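You operate a simulated robot arm through the tools that you are given. There is no shell and no other tool. Be economical: measure what you need, move in short steps, check, and stop when the job is done.

You run a simulated robot arm. Do the job below in one go: nothing can be reset, and whatever is moved stays where it is left.

TASK
Berth the red ship at berth 1 and lower crane 3's boom over it.
Fine: slide the ship in to the pier and drop both its latches over the bollards before the red handwheel brings the boom down; its containers stay aboard; leave the other controls.

It is judged by the outcome, as a careful person would: the job done as asked, and still so three seconds after it is handed in. It fails if anything else is knocked over, pushed out of place, dropped, spilled or broken.

THE ROBOT
A 6-joint arm with a two-finger parallel gripper, fixed in place. Base frame: the origin is at the foot of the arm, x ahead of it, y to its left, z up; the work surface is at about z = 760. Units: mm, degrees, N and s.
With the tool pointing down near the work surface it reaches from about 300 to 700 mm from the base axis. Its first joint turns from -166.0 to 166.0 degrees. Payload 4.1 kg.
Tool frame: the origin (TCP) lies between the finger pads and is the grasp point; the fingertips stand 23 mm ahead of it; z points along the fingers, y is the line along which they close. Largest opening 94 mm; finger width 38, thickness 10; the body of the gripper, 54 by 96 mm, starts 39 mm behind the TCP.
Orientation is that of the tool frame in the base frame, as a unit quaternion [x, y, z, w]. With the fingers straight down and closing along the base's y, the tool's x points along the base's -x, its y along +y and its z along -z.

THE INTERFACE
- The arm moves only by the tool move_arm. Its arguments are lists of equal length, an entry for each row: "travel": the shift along the base's x, y, z in mm, a list of three; "delta_rot": the turn, a rotation vector about the base's x, y, z in degrees, a list of three; "grip": the closure, from 0 (fully open) to 1 (shut). In form: {"travel": [[tx, ty, tz], ...], "delta_rot": [[rx, ry, rz], ...], "grip": [grip, ...]}. A call has 1 to 10 rows; each row is the pose to reach, as a shift and turn from the pose commanded when the call began. Each row takes 0.2 s and may step no farther than 50 mm and 8.6 degrees from the row before; otherwise, or with a gripper value out of range, the whole call is refused. A pose out of reach is approached as far as the arm can. The call stops where the force on the tool passes 90 N (or 10 N more than at its start, if that is more) or the arm is blocked; 0.2 s more then pass. Each finger travels about 45 mm/s and halts on what it meets, pressing with about 42 N; the grip force reading is that of the motor and also rises with nothing between the fingers. The clock runs only during rows and for 0.2 s after the last one: add rows that repeat a pose to give the fingers time. It gives the time, the measured TCP pose, the force on the tool (base axes), the opening and the grip force at its end, in the units of the frame above (readings bear some noise), and new pictures: "views" is both (left out), scene, wrist or none.
- Cameras (640 x 400 px; columns grow to the right, rows downward): "scene" is fixed at [214.4, 503.3, 1551.2]; the picture's right is [-0.84, -0.55, 0.00], its down [-0.40, 0.62, -0.68] and it looks along [0.37, -0.57, -0.74] (base axes); focal length 314 px, centre (320, 200). "wrist" rides on the gripper at [86, 16, -74] in the tool frame; the picture's right is [-0.18, 0.98, 0.00], its down [-0.58, -0.11, -0.81] and it looks along [-0.79, -0.15, 0.59] (tool axes); focal length 243 px, centre (320, 200). There is no depth. A picture from a camera that has moved, and an enlarged one, comes with that camera's place and axes in the base frame and with its lens. The place of the scene camera against the robot may be out by one fixed shift of up to 18 mm in any direction.
- raise_lower(by): slides the trunk up (or, below 0, down) by that many mm; the arm rides with it, the base frame stays. It gives what a move gives, with no picture.
- inspect(camera, box): a new picture of the part [left, top, right, bottom] of that camera's present view, enlarged. It takes no simulated time.
- sign_off(): hands the job in; it is judged then, once.

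Go step by step. Nothing tells you positions but the pictures and the camera data: compare them with the known pose of the tool, close in by small moves and look again before you grip or let go. The budget is 120 turns and 170 pictures, counting those below and the enlarged ones. Unless the task says otherwise, let go and move clear before handing in, and close with one line.

The tools are called after "Emit:" as a command line: name --argument value ..., lists and objects as JSON in quotes. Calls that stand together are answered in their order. move_arm: Moves the arm, as the interface text tells. Its arguments: {"type":"object","properties":{"travel":{"type":"array","items":{"type":"array","items":{"type":"number"}}},"delta_rot":{"type":"array","items":{"type":"array","items":{"type":"number"}}},"grip":{"type":"array","items":{"type":"number"}},"views":{"type":"string","enum":["both","scene","wrist","none"]}},"required":["travel","delta_rot","grip"]} The other tools are called the same way: raise_lower (by) slides the trunk up or down; inspect (camera, box) takes an enlarged picture of a part of a camera's view; sign_off () hands the job in.

At the start:

```text
clock: 0.0
eef_pos: [419.4, -94.2, 1072.5]
ee_rot: [0.0, 1.0, 0.0, 0.0]
ft_force: [0.2, -0.5, -0.6]
gripper_width: 93.8
finger_force: 0.0
trunk travel left (down, up): [-525.0, 65.0]
```

scene: 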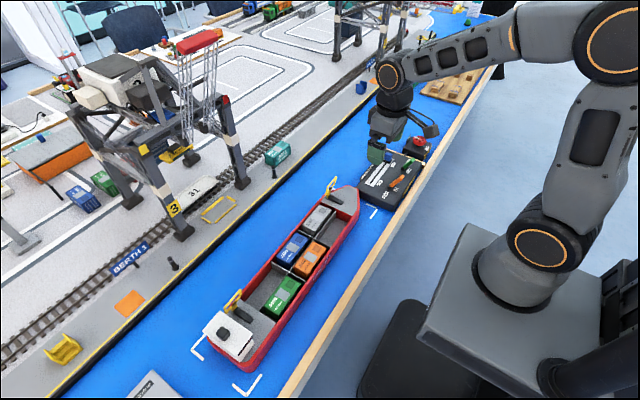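
wrist: 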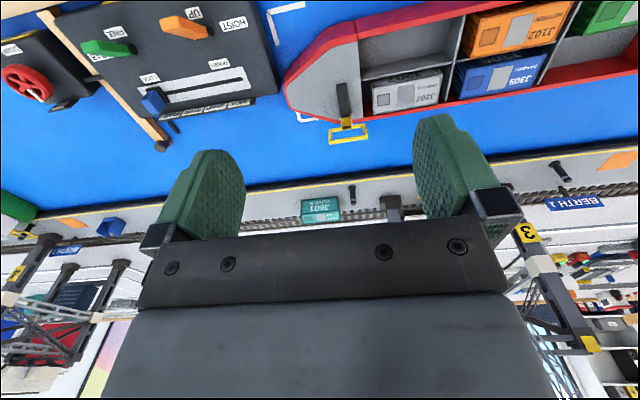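

I see the red ship lying off the pier, a control panel with a red handwheel to the right, and crane 3 at berth 1. I'll enlarge key areas first.

Emit:
inspect --camera "scene" --box '[180, 160, 380, 400]'

Emit:
inspect --camera "scene" --box '[340, 120, 460, 220]'

Emit:
inspect --camera "scene" --box '[60, 20, 300, 300]'

Emit:
inspect --camera "wrist" --box '[0, 0, 380, 240]'

```text
1.67 times, centred on (280, 280) of scene
camera zoom: at [214.4, 503.3, 1551.2], right [-0.84, -0.55, 0.0], down [-0.4, 0.62, -0.68], along [0.37, -0.57, -0.74], focal length 524 px, centre (387, 67)
```

zoom: 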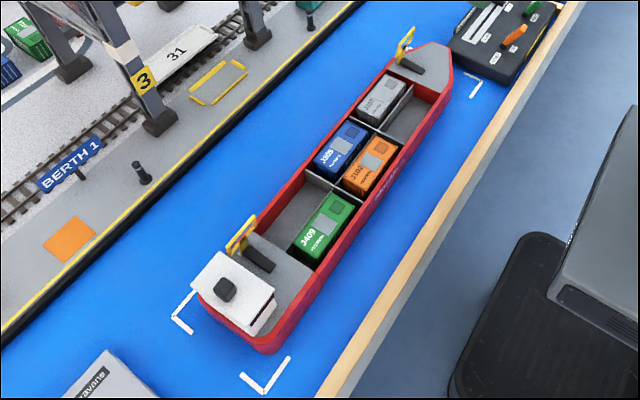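

```text
4.00 times, centred on (400, 170) of scene
camera zoom: at [214.4, 503.3, 1551.2], right [-0.84, -0.55, 0.0], down [-0.4, 0.62, -0.68], along [0.37, -0.57, -0.74], focal length 1256 px, centre (0, 320)
```

zoom: 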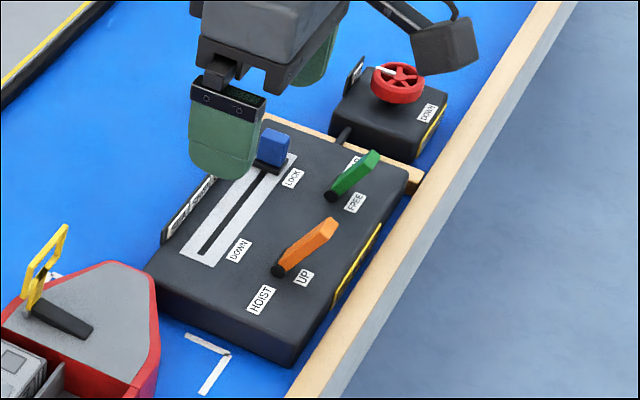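

```text
1.43 times, centred on (180, 160) of scene
camera zoom: at [214.4, 503.3, 1551.2], right [-0.84, -0.55, 0.0], down [-0.4, 0.62, -0.68], along [0.37, -0.57, -0.74], focal length 449 px, centre (520, 257)
```

zoom: 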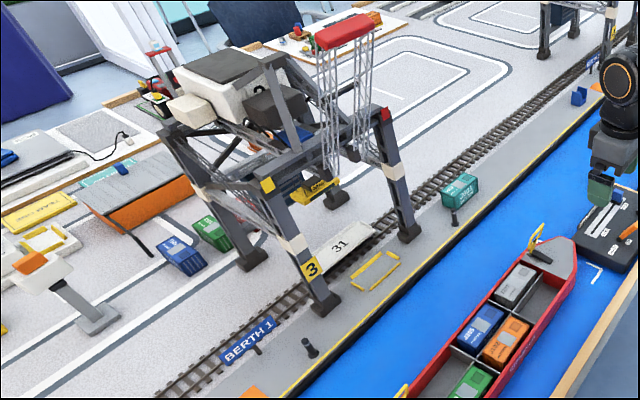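

```text
1.67 times, centred on (190, 120) of wrist
camera zoom: at [332.6, -77.6, 1147.7], right [0.18, 0.98, 0.0], down [0.58, -0.11, 0.81], along [0.79, -0.15, -0.59], focal length 404 px, centre (537, 333)
```

zoom: 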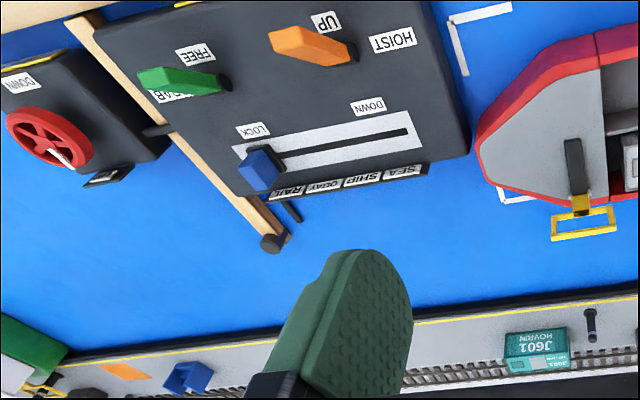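

The ship is about x 440–585 and the quay edge about x 755, with bollards near x 805. I'll move over the ship's middle with the wrist camera for better measurements.

Emit:
move_arm --travel '[[-10, 45, 10], [-20, 90, 20], [-30, 135, 30], [-40, 180, 40], [-50, 224, 50]]' --delta_rot '[[0, 0, 0], [0, 0, 0], [0, 0, 0], [0, 0, 0], [0, 0, 0]]' --grip '[0, 0, 0, 0, 0]'

```text
clock: 1.2
eef_pos: [366.5, 131.4, 1124.5]
ee_rot: [0.0, 1.0, 0.001, 0.0]
ft_force: [0.2, 0.6, 0.0]
gripper_width: 94.1
finger_force: 0.0
trunk travel left (down, up): [-525.0, 65.0]
camera wrist: at [280.0, 146.5, 1199.0], right [0.19, 0.98, 0.0], down [0.58, -0.11, 0.81], along [0.79, -0.15, -0.59], focal length 243 px, centre (320, 200)
```

scene: 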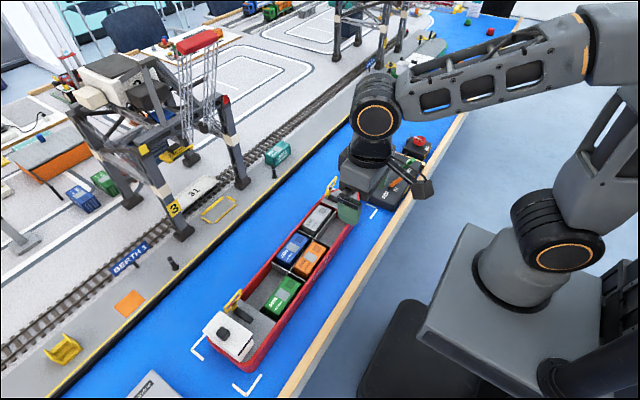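
wrist: 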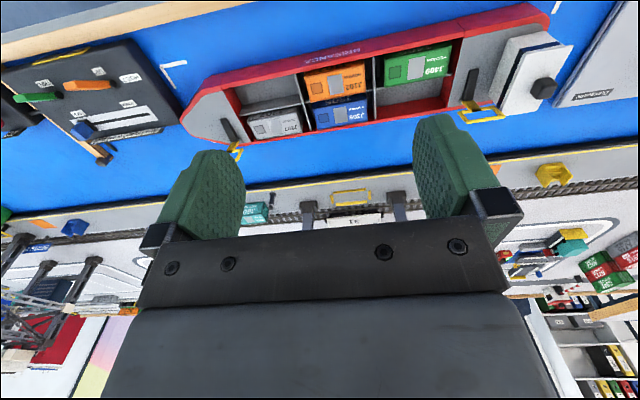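

I have a good view of the whole ship, so I'll enlarge it.

Emit:
inspect --camera "wrist" --box '[160, 20, 420, 230]'

Emit:
inspect --camera "wrist" --box '[380, 0, 640, 200]'

Emit:
inspect --camera "wrist" --box '[0, 20, 200, 180]'

```text
1.90 times, centred on (290, 125) of wrist
camera zoom: at [280.0, 146.5, 1199.0], right [0.19, 0.98, 0.0], down [0.58, -0.11, 0.81], along [0.79, -0.15, -0.59], focal length 462 px, centre (377, 343)
```

zoom: 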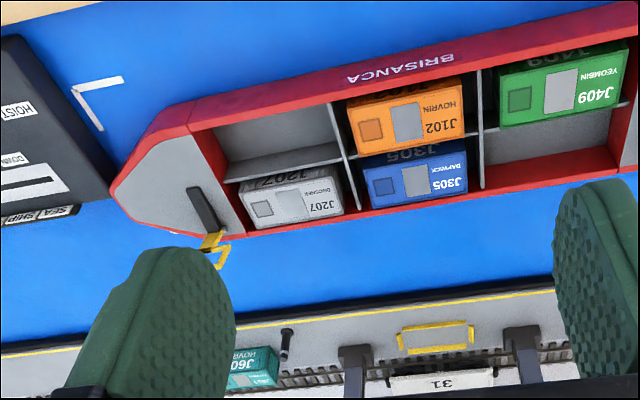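

```text
2.00 times, centred on (510, 100) of wrist
camera zoom: at [280.0, 146.5, 1199.0], right [0.19, 0.98, 0.0], down [0.58, -0.11, 0.81], along [0.79, -0.15, -0.59], focal length 485 px, centre (-60, 400)
```

zoom: 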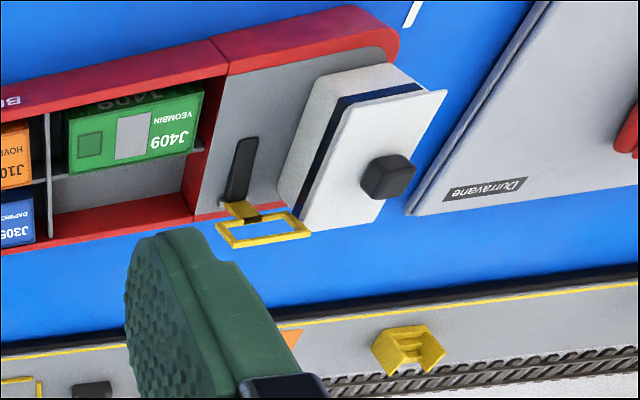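

```text
2.50 times, centred on (100, 100) of wrist
camera zoom: at [280.0, 146.5, 1199.0], right [0.19, 0.98, 0.0], down [0.58, -0.11, 0.81], along [0.79, -0.15, -0.59], focal length 606 px, centre (870, 450)
```

zoom: 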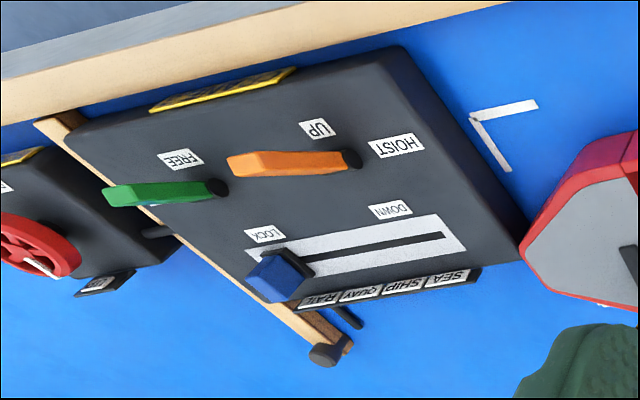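

Emit:
inspect --camera "scene" --box '[190, 270, 290, 360]'

Emit:
inspect --camera "scene" --box '[120, 220, 220, 300]'

Emit:
inspect --camera "scene" --box '[260, 140, 380, 240]'

```text
4.44 times, centred on (240, 315) of scene
camera zoom: at [214.4, 503.3, 1551.2], right [-0.84, -0.55, 0.0], down [-0.4, 0.62, -0.68], along [0.37, -0.57, -0.74], focal length 1396 px, centre (676, -311)
```

zoom: 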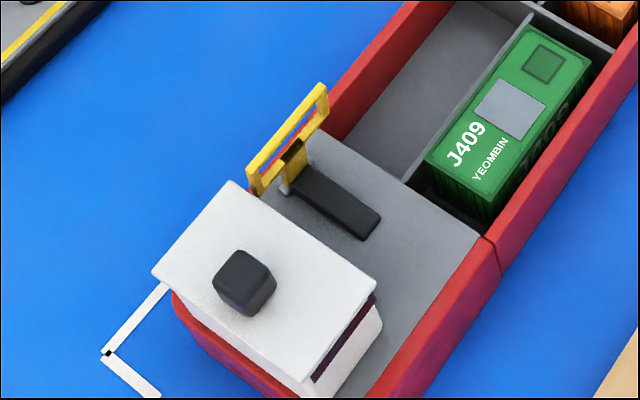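

```text
5.00 times, centred on (170, 260) of scene
camera zoom: at [214.4, 503.3, 1551.2], right [-0.84, -0.55, 0.0], down [-0.4, 0.62, -0.68], along [0.37, -0.57, -0.74], focal length 1570 px, centre (1070, -100)
```

zoom: 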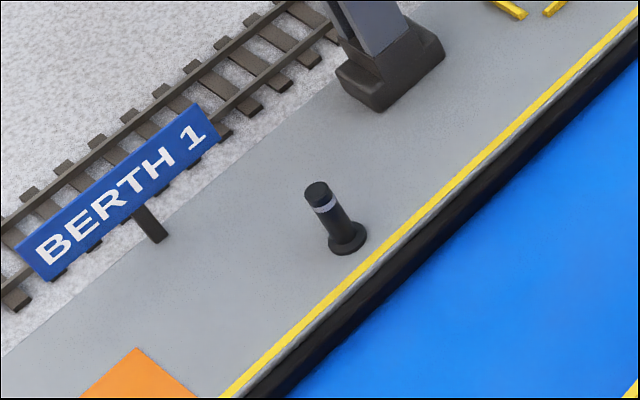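

```text
4.00 times, centred on (320, 190) of scene
camera zoom: at [214.4, 503.3, 1551.2], right [-0.84, -0.55, 0.0], down [-0.4, 0.62, -0.68], along [0.37, -0.57, -0.74], focal length 1256 px, centre (320, 240)
```

zoom: 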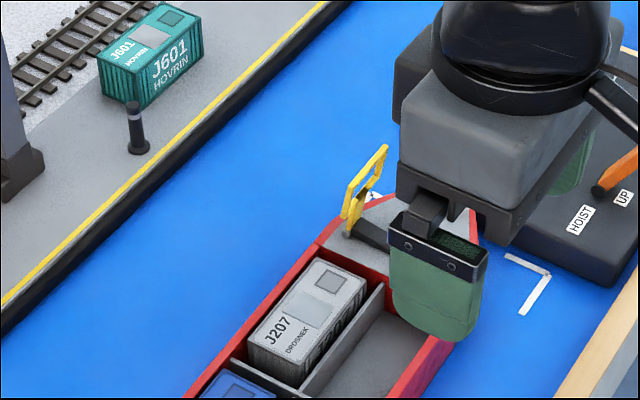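

The ship's inboard side is at about x 451, rim z about 815, and it runs y -160 to 424. The quay face is near x 740. I'll lower the open gripper, tilted slightly forward, into the water strip behind the ship's middle.

Emit:
move_arm --travel '[[7, 2, -40], [14, 4, -80], [21, 6, -120], [25, 9, -160], [25, 9, -200], [25, 9, -240], [25, 9, -270]]' --delta_rot '[[0, -8, 0], [0, -16, 0], [0, -16, 0], [0, -16, 0], [0, -16, 0], [0, -16, 0], [0, -16, 0]]' --grip '[0, 0, 0, 0, 0, 0, 0]'

```text
clock: 2.8
eef_pos: [393.9, 139.7, 852.5]
ee_rot: [0.001, 0.99, 0.001, 0.138]
ft_force: [0.4, 0.2, -0.1]
gripper_width: 93.8
finger_force: 0.1
trunk travel left (down, up): [-525.0, 65.0]
camera wrist: at [290.3, 155.7, 900.8], right [0.18, 0.98, 0.05], down [0.34, -0.11, 0.93], along [0.92, -0.15, -0.35], focal length 243 px, centre (320, 200)
```

scene: 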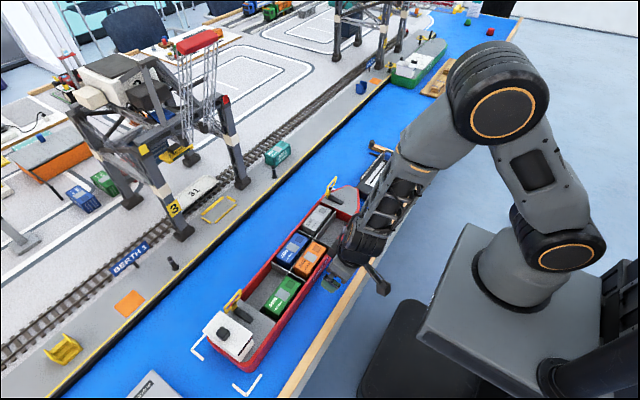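
wrist: 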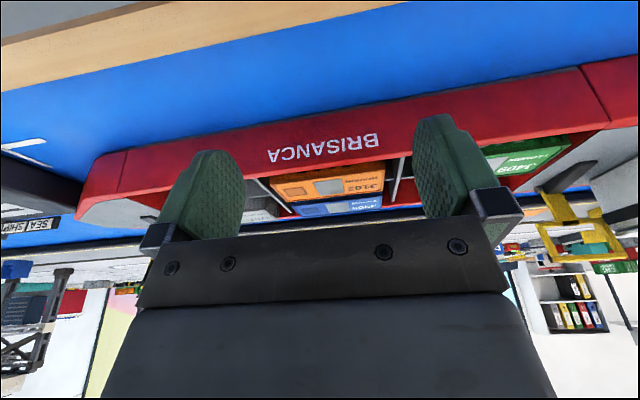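

The view is clear, so I'll lower to hull height and creep forward to contact.

Emit:
move_arm --travel '[[0, 0, -25], [0, 0, -50], [10, 0, -50], [18, 0, -50], [24, 0, -50], [30, 0, -50], [36, 0, -50], [42, 0, -50]]' --delta_rot '[[0, 0, 0], [0, 0, 0], [0, 0, 0], [0, 0, 0], [0, 0, 0], [0, 0, 0], [0, 0, 0], [0, 0, 0]]' --grip '[0, 0, 0, 0, 0, 0, 0, 0]'

```text
clock: 4.6
eef_pos: [435.2, 140.2, 802.5]
ee_rot: [0.0, 0.99, 0.0, 0.14]
ft_force: [-4.3, 1.2, -0.1]
gripper_width: 94.1
finger_force: 0.1
trunk travel left (down, up): [-525.0, 65.0]
camera wrist: at [331.9, 156.0, 850.4], right [0.18, 0.98, 0.05], down [0.34, -0.11, 0.94], along [0.92, -0.15, -0.35], focal length 243 px, centre (320, 200)
```

scene: 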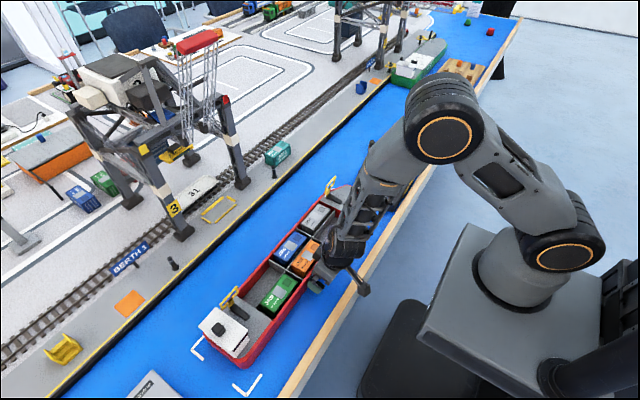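
wrist: 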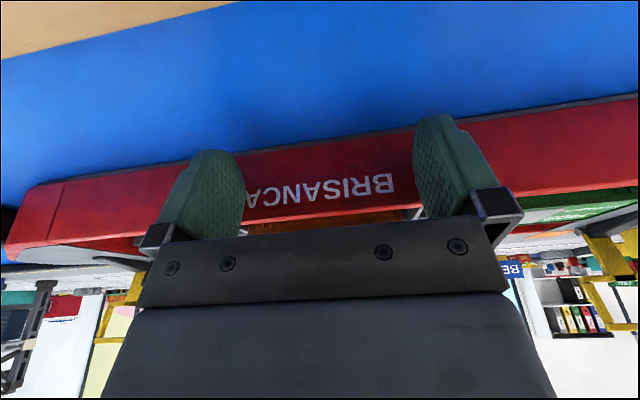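

Contact is made at about 4 N. I'll push steadily for 70 mm and check.

Emit:
move_arm --travel '[[7, 0, 0], [14, 0, 0], [21, 0, 0], [28, 0, 0], [35, 0, 0], [42, 0, 0], [49, 0, 0], [56, 0, 0], [63, 0, 0], [70, 0, 0]]' --delta_rot '[[0, 0, 0], [0, 0, 0], [0, 0, 0], [0, 0, 0], [0, 0, 0], [0, 0, 0], [0, 0, 0], [0, 0, 0], [0, 0, 0], [0, 0, 0]]' --grip '[0, 0, 0, 0, 0, 0, 0, 0, 0, 0]'

```text
clock: 6.8
eef_pos: [505.4, 138.1, 802.7]
ee_rot: [0.001, 0.99, 0.0, 0.139]
ft_force: [-5.8, -0.4, -1.0]
gripper_width: 94.2
finger_force: 0.1
trunk travel left (down, up): [-525.0, 65.0]
camera wrist: at [401.4, 154.5, 850.6], right [0.18, 0.98, 0.05], down [0.34, -0.11, 0.94], along [0.92, -0.15, -0.35], focal length 243 px, centre (320, 200)
```

scene: 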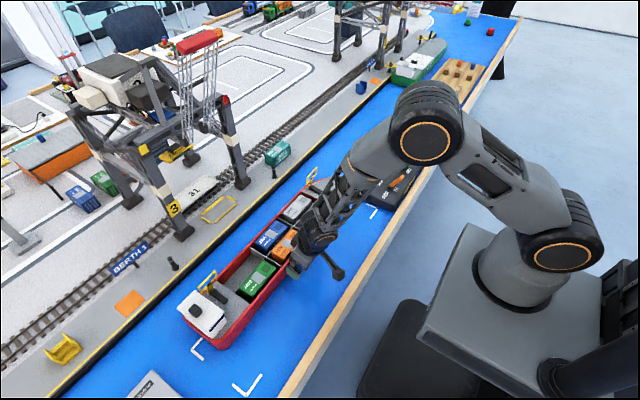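
wrist: 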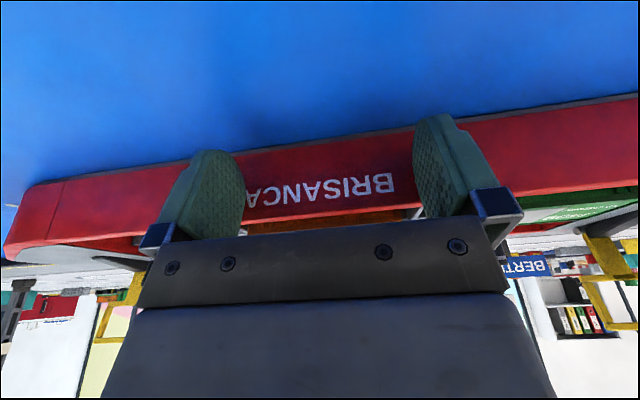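

It slides straight. I'll continue 60 mm, then slow down.

Emit:
move_arm --travel '[[7, 0, 0], [14, 0, 0], [21, 0, 0], [28, 0, 0], [35, 0, 0], [42, 0, 0], [49, 0, 0], [55, 0, 0], [60, 0, 0]]' --delta_rot '[[0, 0, 0], [0, 0, 0], [0, 0, 0], [0, 0, 0], [0, 0, 0], [0, 0, 0], [0, 0, 0], [0, 0, 0], [0, 0, 0]]' --grip '[0, 0, 0, 0, 0, 0, 0, 0, 0]'

Emit:
inspect --camera "scene" --box '[140, 140, 340, 340]'

```text
clock: 8.8
eef_pos: [567.5, 138.6, 803.3]
ee_rot: [0.001, 0.99, 0.0, 0.14]
ft_force: [-5.6, 1.1, -0.4]
gripper_width: 94.1
finger_force: 0.1
trunk travel left (down, up): [-525.0, 65.0]
camera wrist: at [463.0, 155.3, 851.5], right [0.18, 0.98, 0.05], down [0.34, -0.11, 0.94], along [0.93, -0.15, -0.35], focal length 243 px, centre (320, 200)
```

scene: 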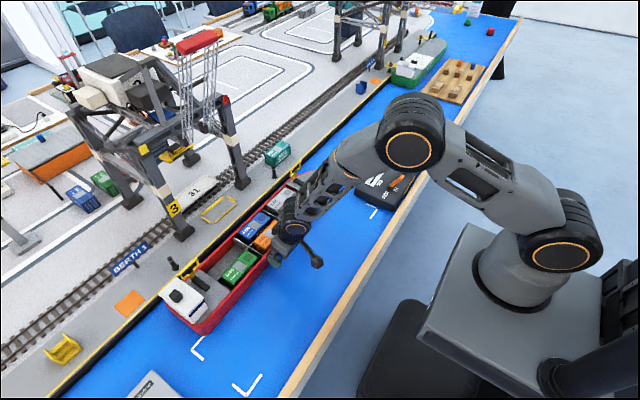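
wrist: 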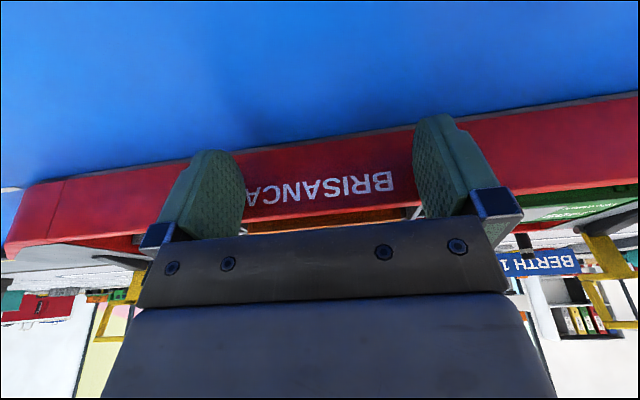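

```text
2.00 times, centred on (240, 240) of scene
camera zoom: at [214.4, 503.3, 1551.2], right [-0.84, -0.55, 0.0], down [-0.4, 0.62, -0.68], along [0.37, -0.57, -0.74], focal length 628 px, centre (480, 120)
```

zoom: 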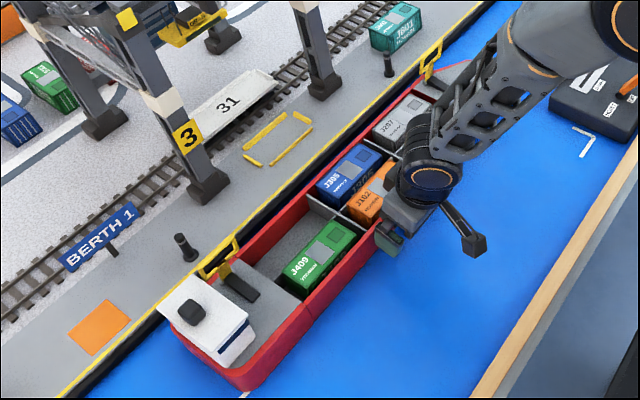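

About 20 mm is left, so I'll creep in with 3 mm steps.

Emit:
move_arm --travel '[[3, 0, 0], [6, 0, 0], [9, 0, 0], [12, 0, 0], [15, 0, 0], [18, 0, 0]]' --delta_rot '[[0, 0, 0], [0, 0, 0], [0, 0, 0], [0, 0, 0], [0, 0, 0], [0, 0, 0]]' --grip '[0, 0, 0, 0, 0, 0]' --views "scene"

Emit:
inspect --camera "scene" --box '[140, 140, 340, 340]'

```text
clock: 10.2
eef_pos: [586.1, 139.5, 802.6]
ee_rot: [-0.001, 0.99, 0.0, 0.14]
ft_force: [-6.4, 0.3, 2.0]
gripper_width: 94.0
finger_force: 0.0
trunk travel left (down, up): [-525.0, 65.0]
```

scene: 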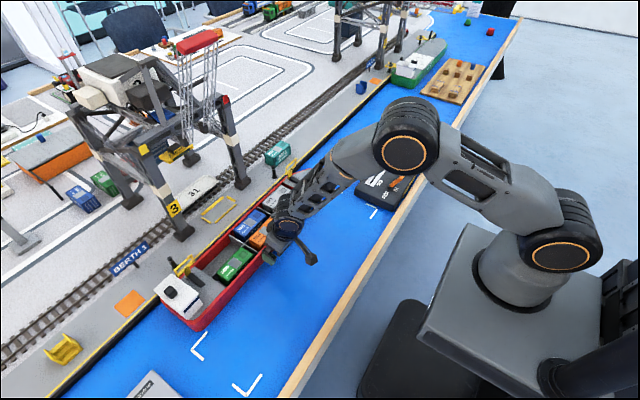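

```text
2.00 times, centred on (240, 240) of scene
camera zoom: at [214.4, 503.3, 1551.2], right [-0.84, -0.55, 0.0], down [-0.4, 0.62, -0.68], along [0.37, -0.57, -0.74], focal length 628 px, centre (480, 120)
```

zoom: 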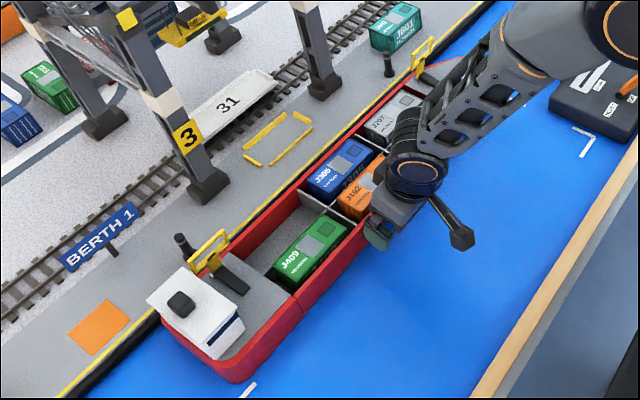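

Nearly alongside. I'll keep creeping until the force rises.

Emit:
move_arm --travel '[[2, 0, 0], [4, 0, 0], [6, 0, 0], [8, 0, 0]]' --delta_rot '[[0, 0, 0], [0, 0, 0], [0, 0, 0], [0, 0, 0]]' --grip '[0, 0, 0, 0]' --views "none"

Emit:
inspect --camera "scene" --box '[140, 140, 340, 340]'

```text
clock: 11.2
eef_pos: [590.9, 139.0, 802.0]
ee_rot: [0.0, 0.99, 0.0, 0.139]
ft_force: [-6.7, 0.6, 0.4]
gripper_width: 93.9
finger_force: 0.1
trunk travel left (down, up): [-525.0, 65.0]
```

```text
2.00 times, centred on (240, 240) of scene
camera zoom: at [214.4, 503.3, 1551.2], right [-0.84, -0.55, 0.0], down [-0.4, 0.62, -0.68], along [0.37, -0.57, -0.74], focal length 628 px, centre (480, 120)
```

zoom: 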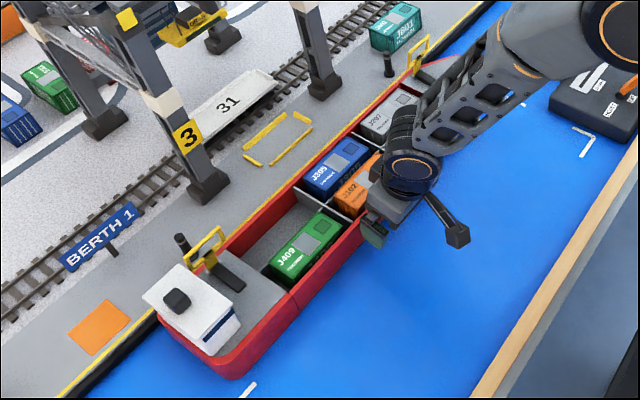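

Emit:
move_arm --travel '[[2, 0, 0], [4, 0, 0], [6, 0, 0], [8, 0, 0]]' --delta_rot '[[0, 0, 0], [0, 0, 0], [0, 0, 0], [0, 0, 0]]' --grip '[0, 0, 0, 0]' --views "none"

Emit:
inspect --camera "scene" --box '[140, 140, 340, 340]'

```text
clock: 12.2
eef_pos: [600.5, 140.1, 804.0]
ee_rot: [-0.001, 0.99, 0.0, 0.14]
ft_force: [-7.2, 0.8, 2.3]
gripper_width: 94.3
finger_force: 0.0
trunk travel left (down, up): [-525.0, 65.0]
```

```text
2.00 times, centred on (240, 240) of scene
camera zoom: at [214.4, 503.3, 1551.2], right [-0.84, -0.55, 0.0], down [-0.4, 0.62, -0.68], along [0.37, -0.57, -0.74], focal length 628 px, centre (480, 120)
```

zoom: 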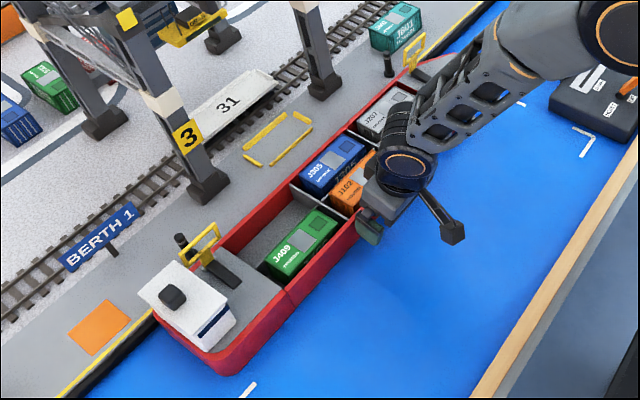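

Emit:
move_arm --travel '[[2, 0, 0], [4, 0, 0], [6, 0, 0], [8, 0, 0]]' --delta_rot '[[0, 0, 0], [0, 0, 0], [0, 0, 0], [0, 0, 0]]' --grip '[0, 0, 0, 0]' --views "none"

Emit:
inspect --camera "scene" --box '[140, 190, 280, 330]'

```text
clock: 13.2
eef_pos: [601.3, 138.9, 802.4]
ee_rot: [0.0, 0.991, -0.003, 0.133]
ft_force: [-54.8, 2.2, 9.6]
gripper_width: 94.0
finger_force: 0.0
trunk travel left (down, up): [-525.0, 65.0]
```

```text
2.86 times, centred on (210, 260) of scene
camera zoom: at [214.4, 503.3, 1551.2], right [-0.84, -0.55, 0.0], down [-0.4, 0.62, -0.68], along [0.37, -0.57, -0.74], focal length 897 px, centre (634, 29)
```

zoom: 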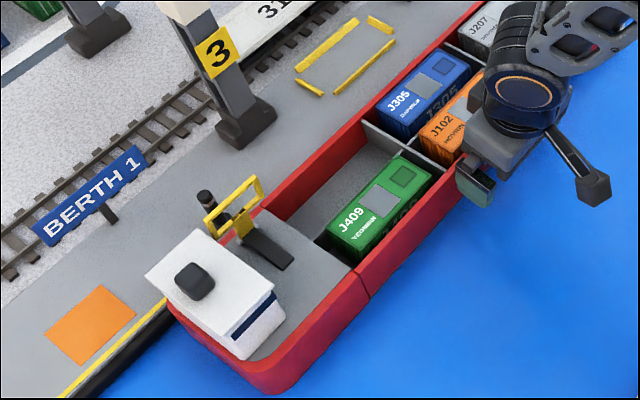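

The ship is hard against the quay at about 55 N. I'll back off, rise and look at the latches.

Emit:
move_arm --travel '[[-10, 0, 0], [-40, 0, 0], [-70, 0, 15], [-90, 0, 60], [-110, 0, 105], [-130, 40, 130], [-150, 80, 150]]' --delta_rot '[[0, 0, 0], [0, 0, 0], [0, 0, 0], [0, 0, 0], [0, 0, 0], [0, 0, 0], [0, 8, 0]]' --grip '[0, 0, 0, 0, 0, 0, 0]'

Emit:
inspect --camera "scene" --box '[140, 140, 340, 340]'

Emit:
inspect --camera "wrist" --box '[440, 40, 640, 240]'

```text
refused: row 6 steps farther than a row can; nothing moved
```

```text
2.00 times, centred on (240, 240) of scene
camera zoom: at [214.4, 503.3, 1551.2], right [-0.84, -0.55, 0.0], down [-0.4, 0.62, -0.68], along [0.37, -0.57, -0.74], focal length 628 px, centre (480, 120)
```

zoom: 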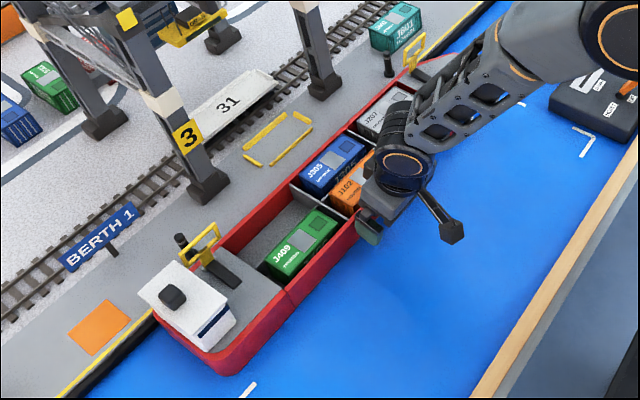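

```text
2.00 times, centred on (540, 140) of wrist
camera zoom: at [497.2, 155.5, 852.2], right [0.18, 0.98, 0.04], down [0.35, -0.1, 0.93], along [0.92, -0.15, -0.36], focal length 485 px, centre (-120, 320)
```

zoom: 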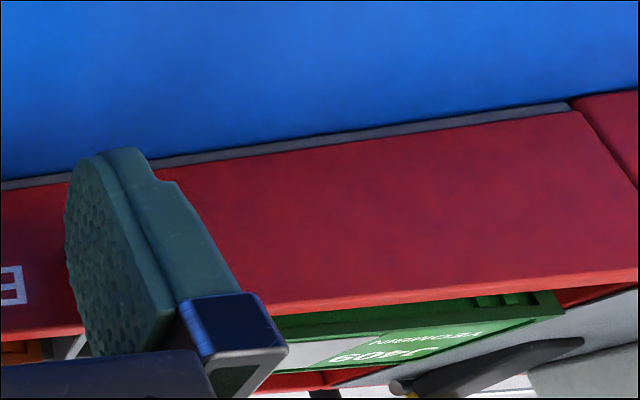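

Emit:
move_arm --travel '[[-10, 0, 0], [-40, 0, 0], [-60, 5, 30], [-70, 30, 65], [-75, 65, 100], [-80, 100, 130], [-80, 145, 140], [-80, 190, 140]]' --delta_rot '[[0, 0, 0], [0, 0, 0], [0, 0, 0], [0, 0, 0], [0, 5, 0], [0, 10, 0], [0, 16, 0], [0, 16, 0]]' --grip '[0, 0, 0, 0, 0, 0, 0, 0]'

Emit:
inspect --camera "scene" --box '[140, 140, 340, 340]'

Emit:
inspect --camera "wrist" --box '[220, 60, 540, 260]'

```text
clock: 15.0
eef_pos: [530.9, 330.1, 943.0]
ee_rot: [0.0, 1.0, 0.0, -0.001]
ft_force: [0.6, -0.7, -0.2]
gripper_width: 94.0
finger_force: 0.0
trunk travel left (down, up): [-525.0, 65.0]
camera wrist: at [443.4, 346.6, 1018.0], right [0.18, 0.98, 0.0], down [0.58, -0.11, 0.81], along [0.79, -0.15, -0.59], focal length 243 px, centre (320, 200)
```

scene: 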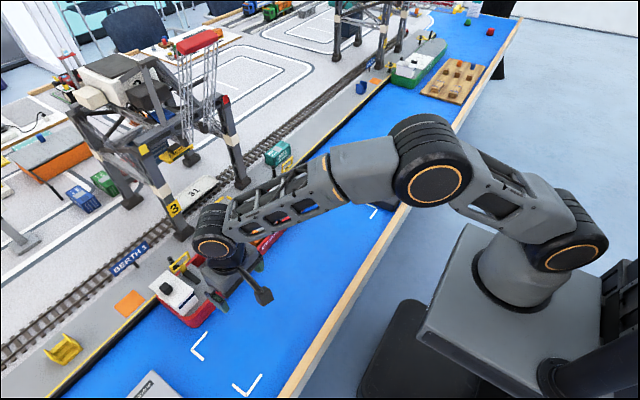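
wrist: 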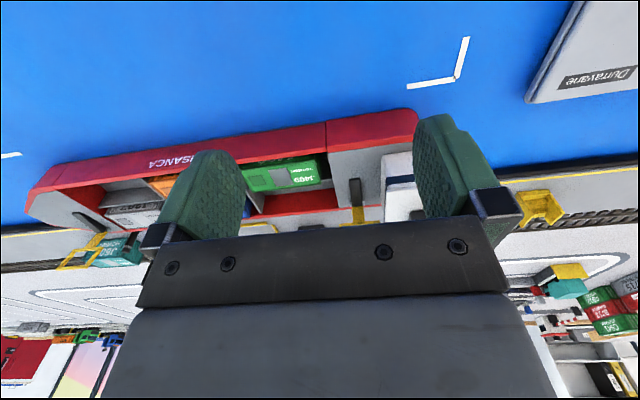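

```text
2.00 times, centred on (240, 240) of scene
camera zoom: at [214.4, 503.3, 1551.2], right [-0.84, -0.55, 0.0], down [-0.4, 0.62, -0.68], along [0.37, -0.57, -0.74], focal length 628 px, centre (480, 120)
```

zoom: 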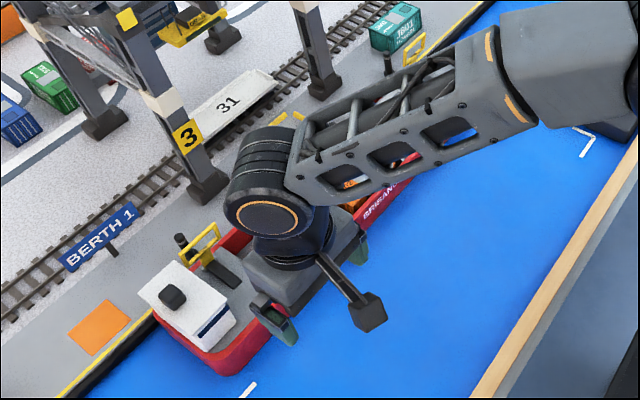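

```text
2.00 times, centred on (380, 160) of wrist
camera zoom: at [443.4, 346.6, 1018.0], right [0.18, 0.98, 0.0], down [0.58, -0.11, 0.81], along [0.79, -0.15, -0.59], focal length 485 px, centre (200, 280)
```

zoom: 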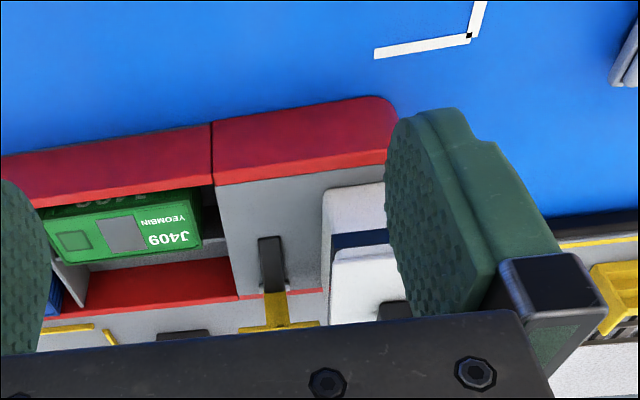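

The ship is alongside and lined up: the near latch loop is at about (745, 346, 840) and the bollard at about (784, 340). To reach that far I need the tool pointing forward with the camera on top, so I'll turn the wrist about the vertical.

Emit:
move_arm --travel '[[-10, 0, 5], [-20, 0, 10], [-30, 0, 15], [-30, 0, 20], [-30, 0, 20], [-30, 0, 20], [-30, 0, 20], [-30, 0, 20], [-30, 0, 20], [-30, 0, 20]]' --delta_rot '[[0, 0, 8.5], [0, 0, 17], [0, 0, 25.5], [0, 0, 34], [0, 0, 42.5], [0, 0, 51], [0, 0, 59.5], [0, 0, 68], [0, 0, 76.5], [0, 0, 85]]' --grip '[0.2, 0.4, 0.5, 0.5, 0.5, 0.5, 0.5, 0.5, 0.5, 0.5]' --views "scene"

```text
clock: 17.2
eef_pos: [497.5, 329.0, 962.4]
ee_rot: [-0.677, 0.736, -0.001, 0.0]
ft_force: [-0.6, -0.4, 1.0]
gripper_width: 46.8
finger_force: 0.0
trunk travel left (down, up): [-525.0, 65.0]
```

scene: 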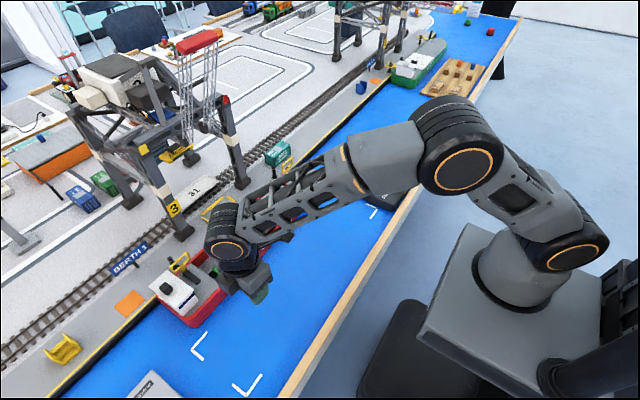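

Emit:
move_arm --travel '[[0, 0, 0], [0, 0, 0], [0, 0, 0], [0, 0, 0], [0, 0, 0], [0, 0, 0], [0, 0, 0], [0, 0, 0], [0, 0, 0], [0, 0, 0]]' --delta_rot '[[0, 0, 8.5], [0, 0, 17], [0, 0, 25.5], [0, 0, 34], [0, 0, 42.5], [0, 0, 51], [0, 0, 59.5], [0, 0, 68], [0, 0, 76.5], [0, 0, 85]]' --grip '[0.5, 0.5, 0.5, 0.5, 0.5, 0.5, 0.5, 0.5, 0.5, 0.5]' --views "both"

```text
clock: 19.4
eef_pos: [500.4, 330.3, 963.1]
ee_rot: [0.996, -0.086, 0.0, 0.0]
ft_force: [0.2, -0.2, 0.2]
gripper_width: 47.1
finger_force: 0.0
trunk travel left (down, up): [-525.0, 65.0]
camera wrist: at [581.1, 298.8, 1037.5], right [-0.35, -0.94, 0.0], down [-0.55, 0.21, 0.81], along [-0.76, 0.28, -0.59], focal length 243 px, centre (320, 200)
```

scene: 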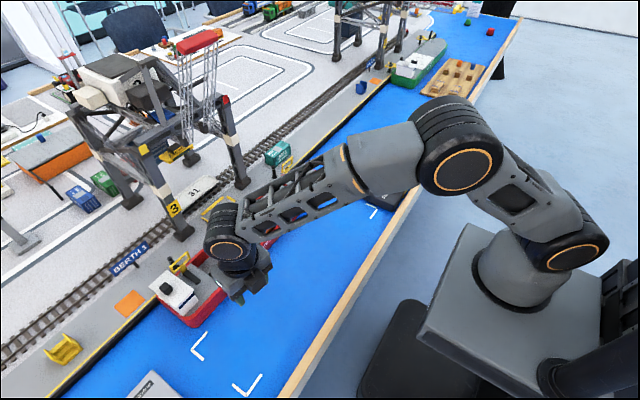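
wrist: 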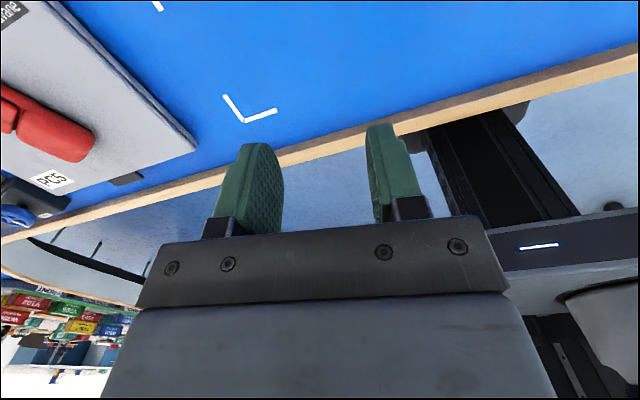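

Emit:
move_arm --travel '[[0, 0, 0], [0, 0, 0]]' --delta_rot '[[0, 0, 5], [0, 0, 10]]' --grip '[0.5, 0.5]' --views "none"

Emit:
move_arm --travel '[[10, 2, 0], [20, 4, 0], [30, 6, 0], [40, 8, 0], [50, 10, 0], [60, 12, 0], [70, 14, 0]]' --delta_rot '[[0, -8.5, 0], [0, -17, 0], [0, -25.5, 0], [0, -34, 0], [0, -42.5, 0], [0, -51, 0], [0, -59.5, 0]]' --grip '[0.5, 0.5, 0.5, 0.5, 0.5, 0.5, 0.5]'

```text
clock: 20.0
eef_pos: [499.5, 329.9, 962.6]
ee_rot: [1.0, 0.0, 0.001, 0.0]
ft_force: [-0.2, -0.3, -0.3]
gripper_width: 46.9
finger_force: 0.3
trunk travel left (down, up): [-525.0, 65.0]
```

```text
clock: 21.6
eef_pos: [567.9, 343.3, 964.4]
ee_rot: [0.868, -0.001, 0.497, 0.0]
ft_force: [-0.3, 0.5, -0.4]
gripper_width: 46.9
finger_force: 0.1
trunk travel left (down, up): [-525.0, 65.0]
camera wrist: at [547.4, 327.1, 1076.3], right [-0.09, -0.98, -0.16], down [-0.99, 0.11, -0.09], along [0.11, 0.15, -0.98], focal length 243 px, centre (320, 200)
```

scene: 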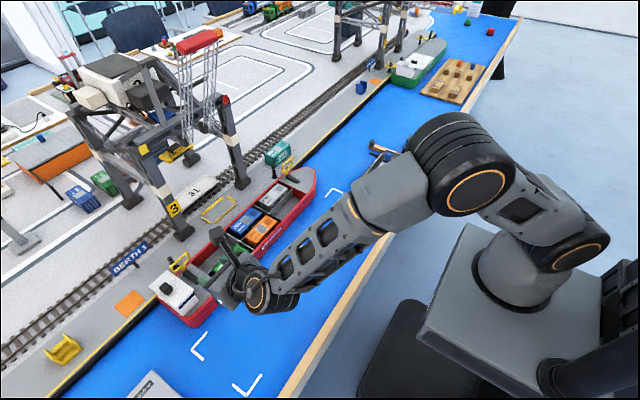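
wrist: 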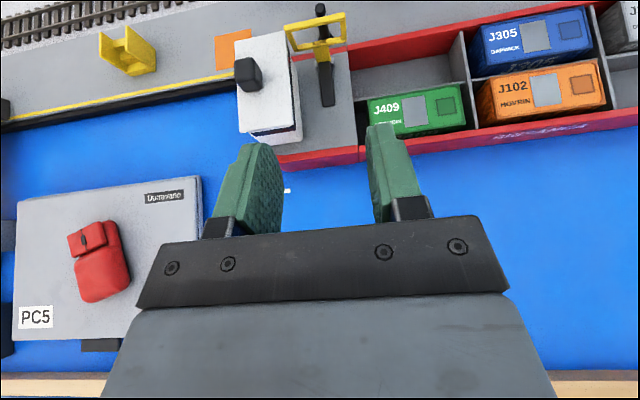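

This gives an excellent top-down view of the latch, which I'll enlarge.

Emit:
inspect --camera "wrist" --box '[220, 0, 420, 125]'

```text
3.20 times, centred on (320, 62) of wrist
camera zoom: at [547.4, 327.1, 1076.3], right [-0.09, -0.98, -0.16], down [-0.99, 0.11, -0.09], along [0.11, 0.15, -0.98], focal length 776 px, centre (320, 640)
```

zoom: 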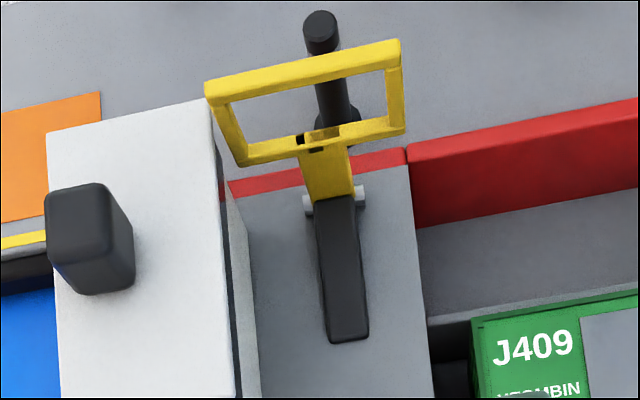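

The bollard is at (789, 345), the hinge at about (736, 346, 815), and the upright ring spans y 320–374 with its top near z 880. The bridge is close on the far side, so I'll use closed fingers at y 322, pushing the ring's near half clear of the bollard.

Emit:
move_arm --travel '[[20, -10, -5], [45, -21, -20], [70, -21, -40], [90, -21, -60], [105, -21, -80], [112, -21, -95]]' --delta_rot '[[0, 0, 0], [0, 0, 0], [0, 0, 0], [0, 0, 0], [0, 0, 0], [0, 0, 0]]' --grip '[0.7, 1, 1, 1, 1, 1]'

Emit:
inspect --camera "wrist" --box '[160, 40, 480, 240]'

Emit:
inspect --camera "scene" --box '[120, 220, 280, 320]'

```text
clock: 23.0
eef_pos: [680.2, 322.6, 867.3]
ee_rot: [0.868, -0.001, 0.496, 0.0]
ft_force: [0.3, 0.1, 0.4]
gripper_width: 0.1
finger_force: 42.3
trunk travel left (down, up): [-525.0, 65.0]
camera wrist: at [660.2, 306.8, 980.9], right [-0.09, -0.98, -0.16], down [-0.99, 0.11, -0.09], along [0.11, 0.15, -0.98], focal length 243 px, centre (320, 200)
```

scene: 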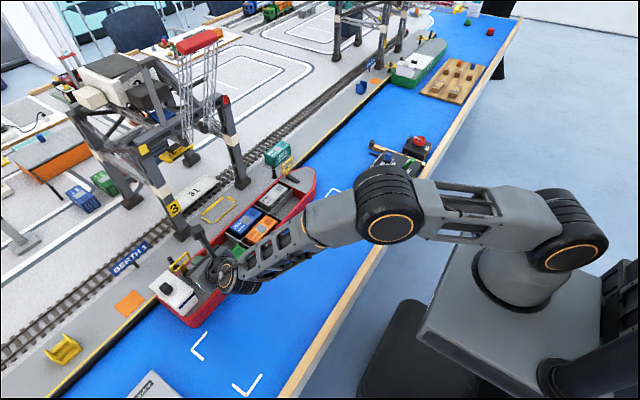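
wrist: 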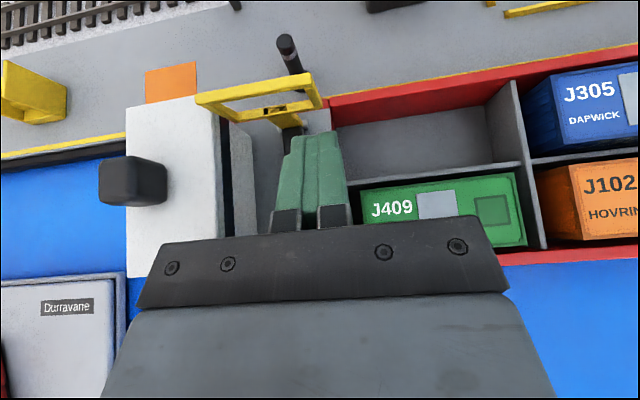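

```text
2.00 times, centred on (320, 140) of wrist
camera zoom: at [660.2, 306.8, 980.9], right [-0.09, -0.98, -0.16], down [-0.99, 0.11, -0.09], along [0.11, 0.15, -0.98], focal length 485 px, centre (320, 320)
```

zoom: 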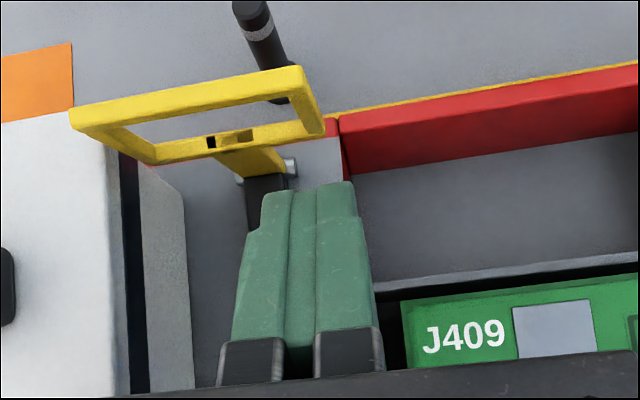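

```text
4.00 times, centred on (200, 270) of scene
camera zoom: at [214.4, 503.3, 1551.2], right [-0.84, -0.55, 0.0], down [-0.4, 0.62, -0.68], along [0.37, -0.57, -0.74], focal length 1256 px, centre (800, -80)
```

zoom: 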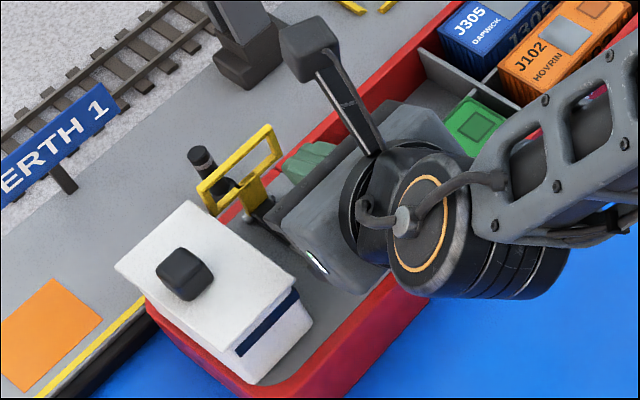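

Fingers are aligned behind the ring's near half. I'll push it outboard in small steps.

Emit:
move_arm --travel '[[4, 0, -5], [10, 0, -5], [16, 0, -5], [22, 0, -5], [28, 0, -5], [34, 0, -5], [40, 0, -7]]' --delta_rot '[[0, 0, 0], [0, 0, 0], [0, 0, 0], [0, 0, 0], [0, 0, 0], [0, 0, 0], [0, 0, 0]]' --grip '[1, 1, 1, 1, 1, 1, 1]' --views "wrist"

Emit:
inspect --camera "scene" --box '[120, 220, 280, 320]'

```text
clock: 24.6
eef_pos: [721.0, 322.6, 860.9]
ee_rot: [0.868, 0.0, 0.496, 0.0]
ft_force: [-0.5, 0.2, 0.3]
gripper_width: 0.0
finger_force: 42.3
trunk travel left (down, up): [-525.0, 65.0]
camera wrist: at [699.8, 306.0, 973.1], right [-0.09, -0.98, -0.16], down [-0.99, 0.11, -0.09], along [0.11, 0.15, -0.98], focal length 243 px, centre (320, 200)
```

wrist: 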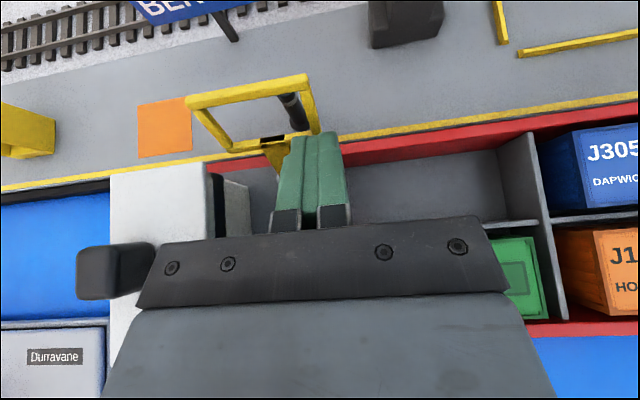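

```text
4.00 times, centred on (200, 270) of scene
camera zoom: at [214.4, 503.3, 1551.2], right [-0.84, -0.55, 0.0], down [-0.4, 0.62, -0.68], along [0.37, -0.57, -0.74], focal length 1256 px, centre (800, -80)
```

zoom: 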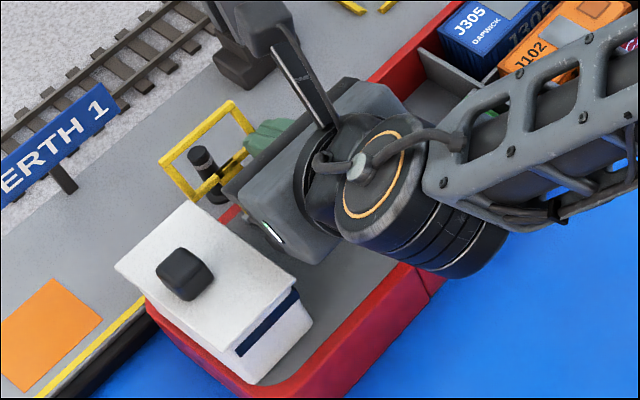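

The ring is tipping over the bollard. I'll follow through a bit further, outboard and down.

Emit:
move_arm --travel '[[6, 0, 0], [12, 0, 0], [18, 0, -2], [24, 0, -4], [28, 0, -7]]' --delta_rot '[[0, 0, 0], [0, 0, 0], [0, 0, 0], [0, 0, 0], [0, 0, 0]]' --grip '[1, 1, 1, 1, 1]' --views "wrist"

Emit:
inspect --camera "scene" --box '[120, 220, 280, 320]'

```text
clock: 25.8
eef_pos: [748.2, 323.7, 853.5]
ee_rot: [0.868, 0.0, 0.496, 0.0]
ft_force: [-0.3, 0.3, -0.4]
gripper_width: 0.1
finger_force: 41.9
trunk travel left (down, up): [-525.0, 65.0]
camera wrist: at [727.6, 306.6, 966.6], right [-0.09, -0.98, -0.16], down [-0.99, 0.11, -0.09], along [0.11, 0.15, -0.98], focal length 243 px, centre (320, 200)
```

wrist: 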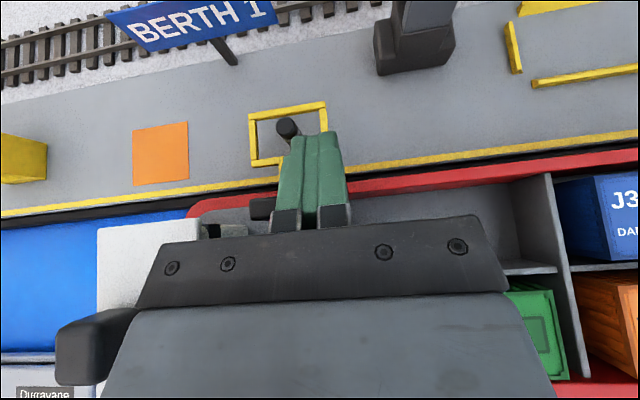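

```text
4.00 times, centred on (200, 270) of scene
camera zoom: at [214.4, 503.3, 1551.2], right [-0.84, -0.55, 0.0], down [-0.4, 0.62, -0.68], along [0.37, -0.57, -0.74], focal length 1256 px, centre (800, -80)
```

zoom: 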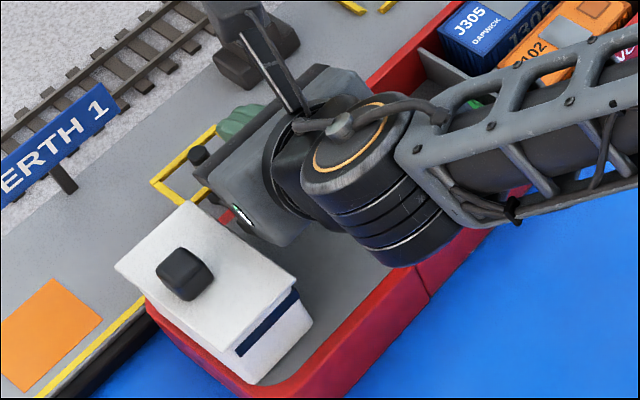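

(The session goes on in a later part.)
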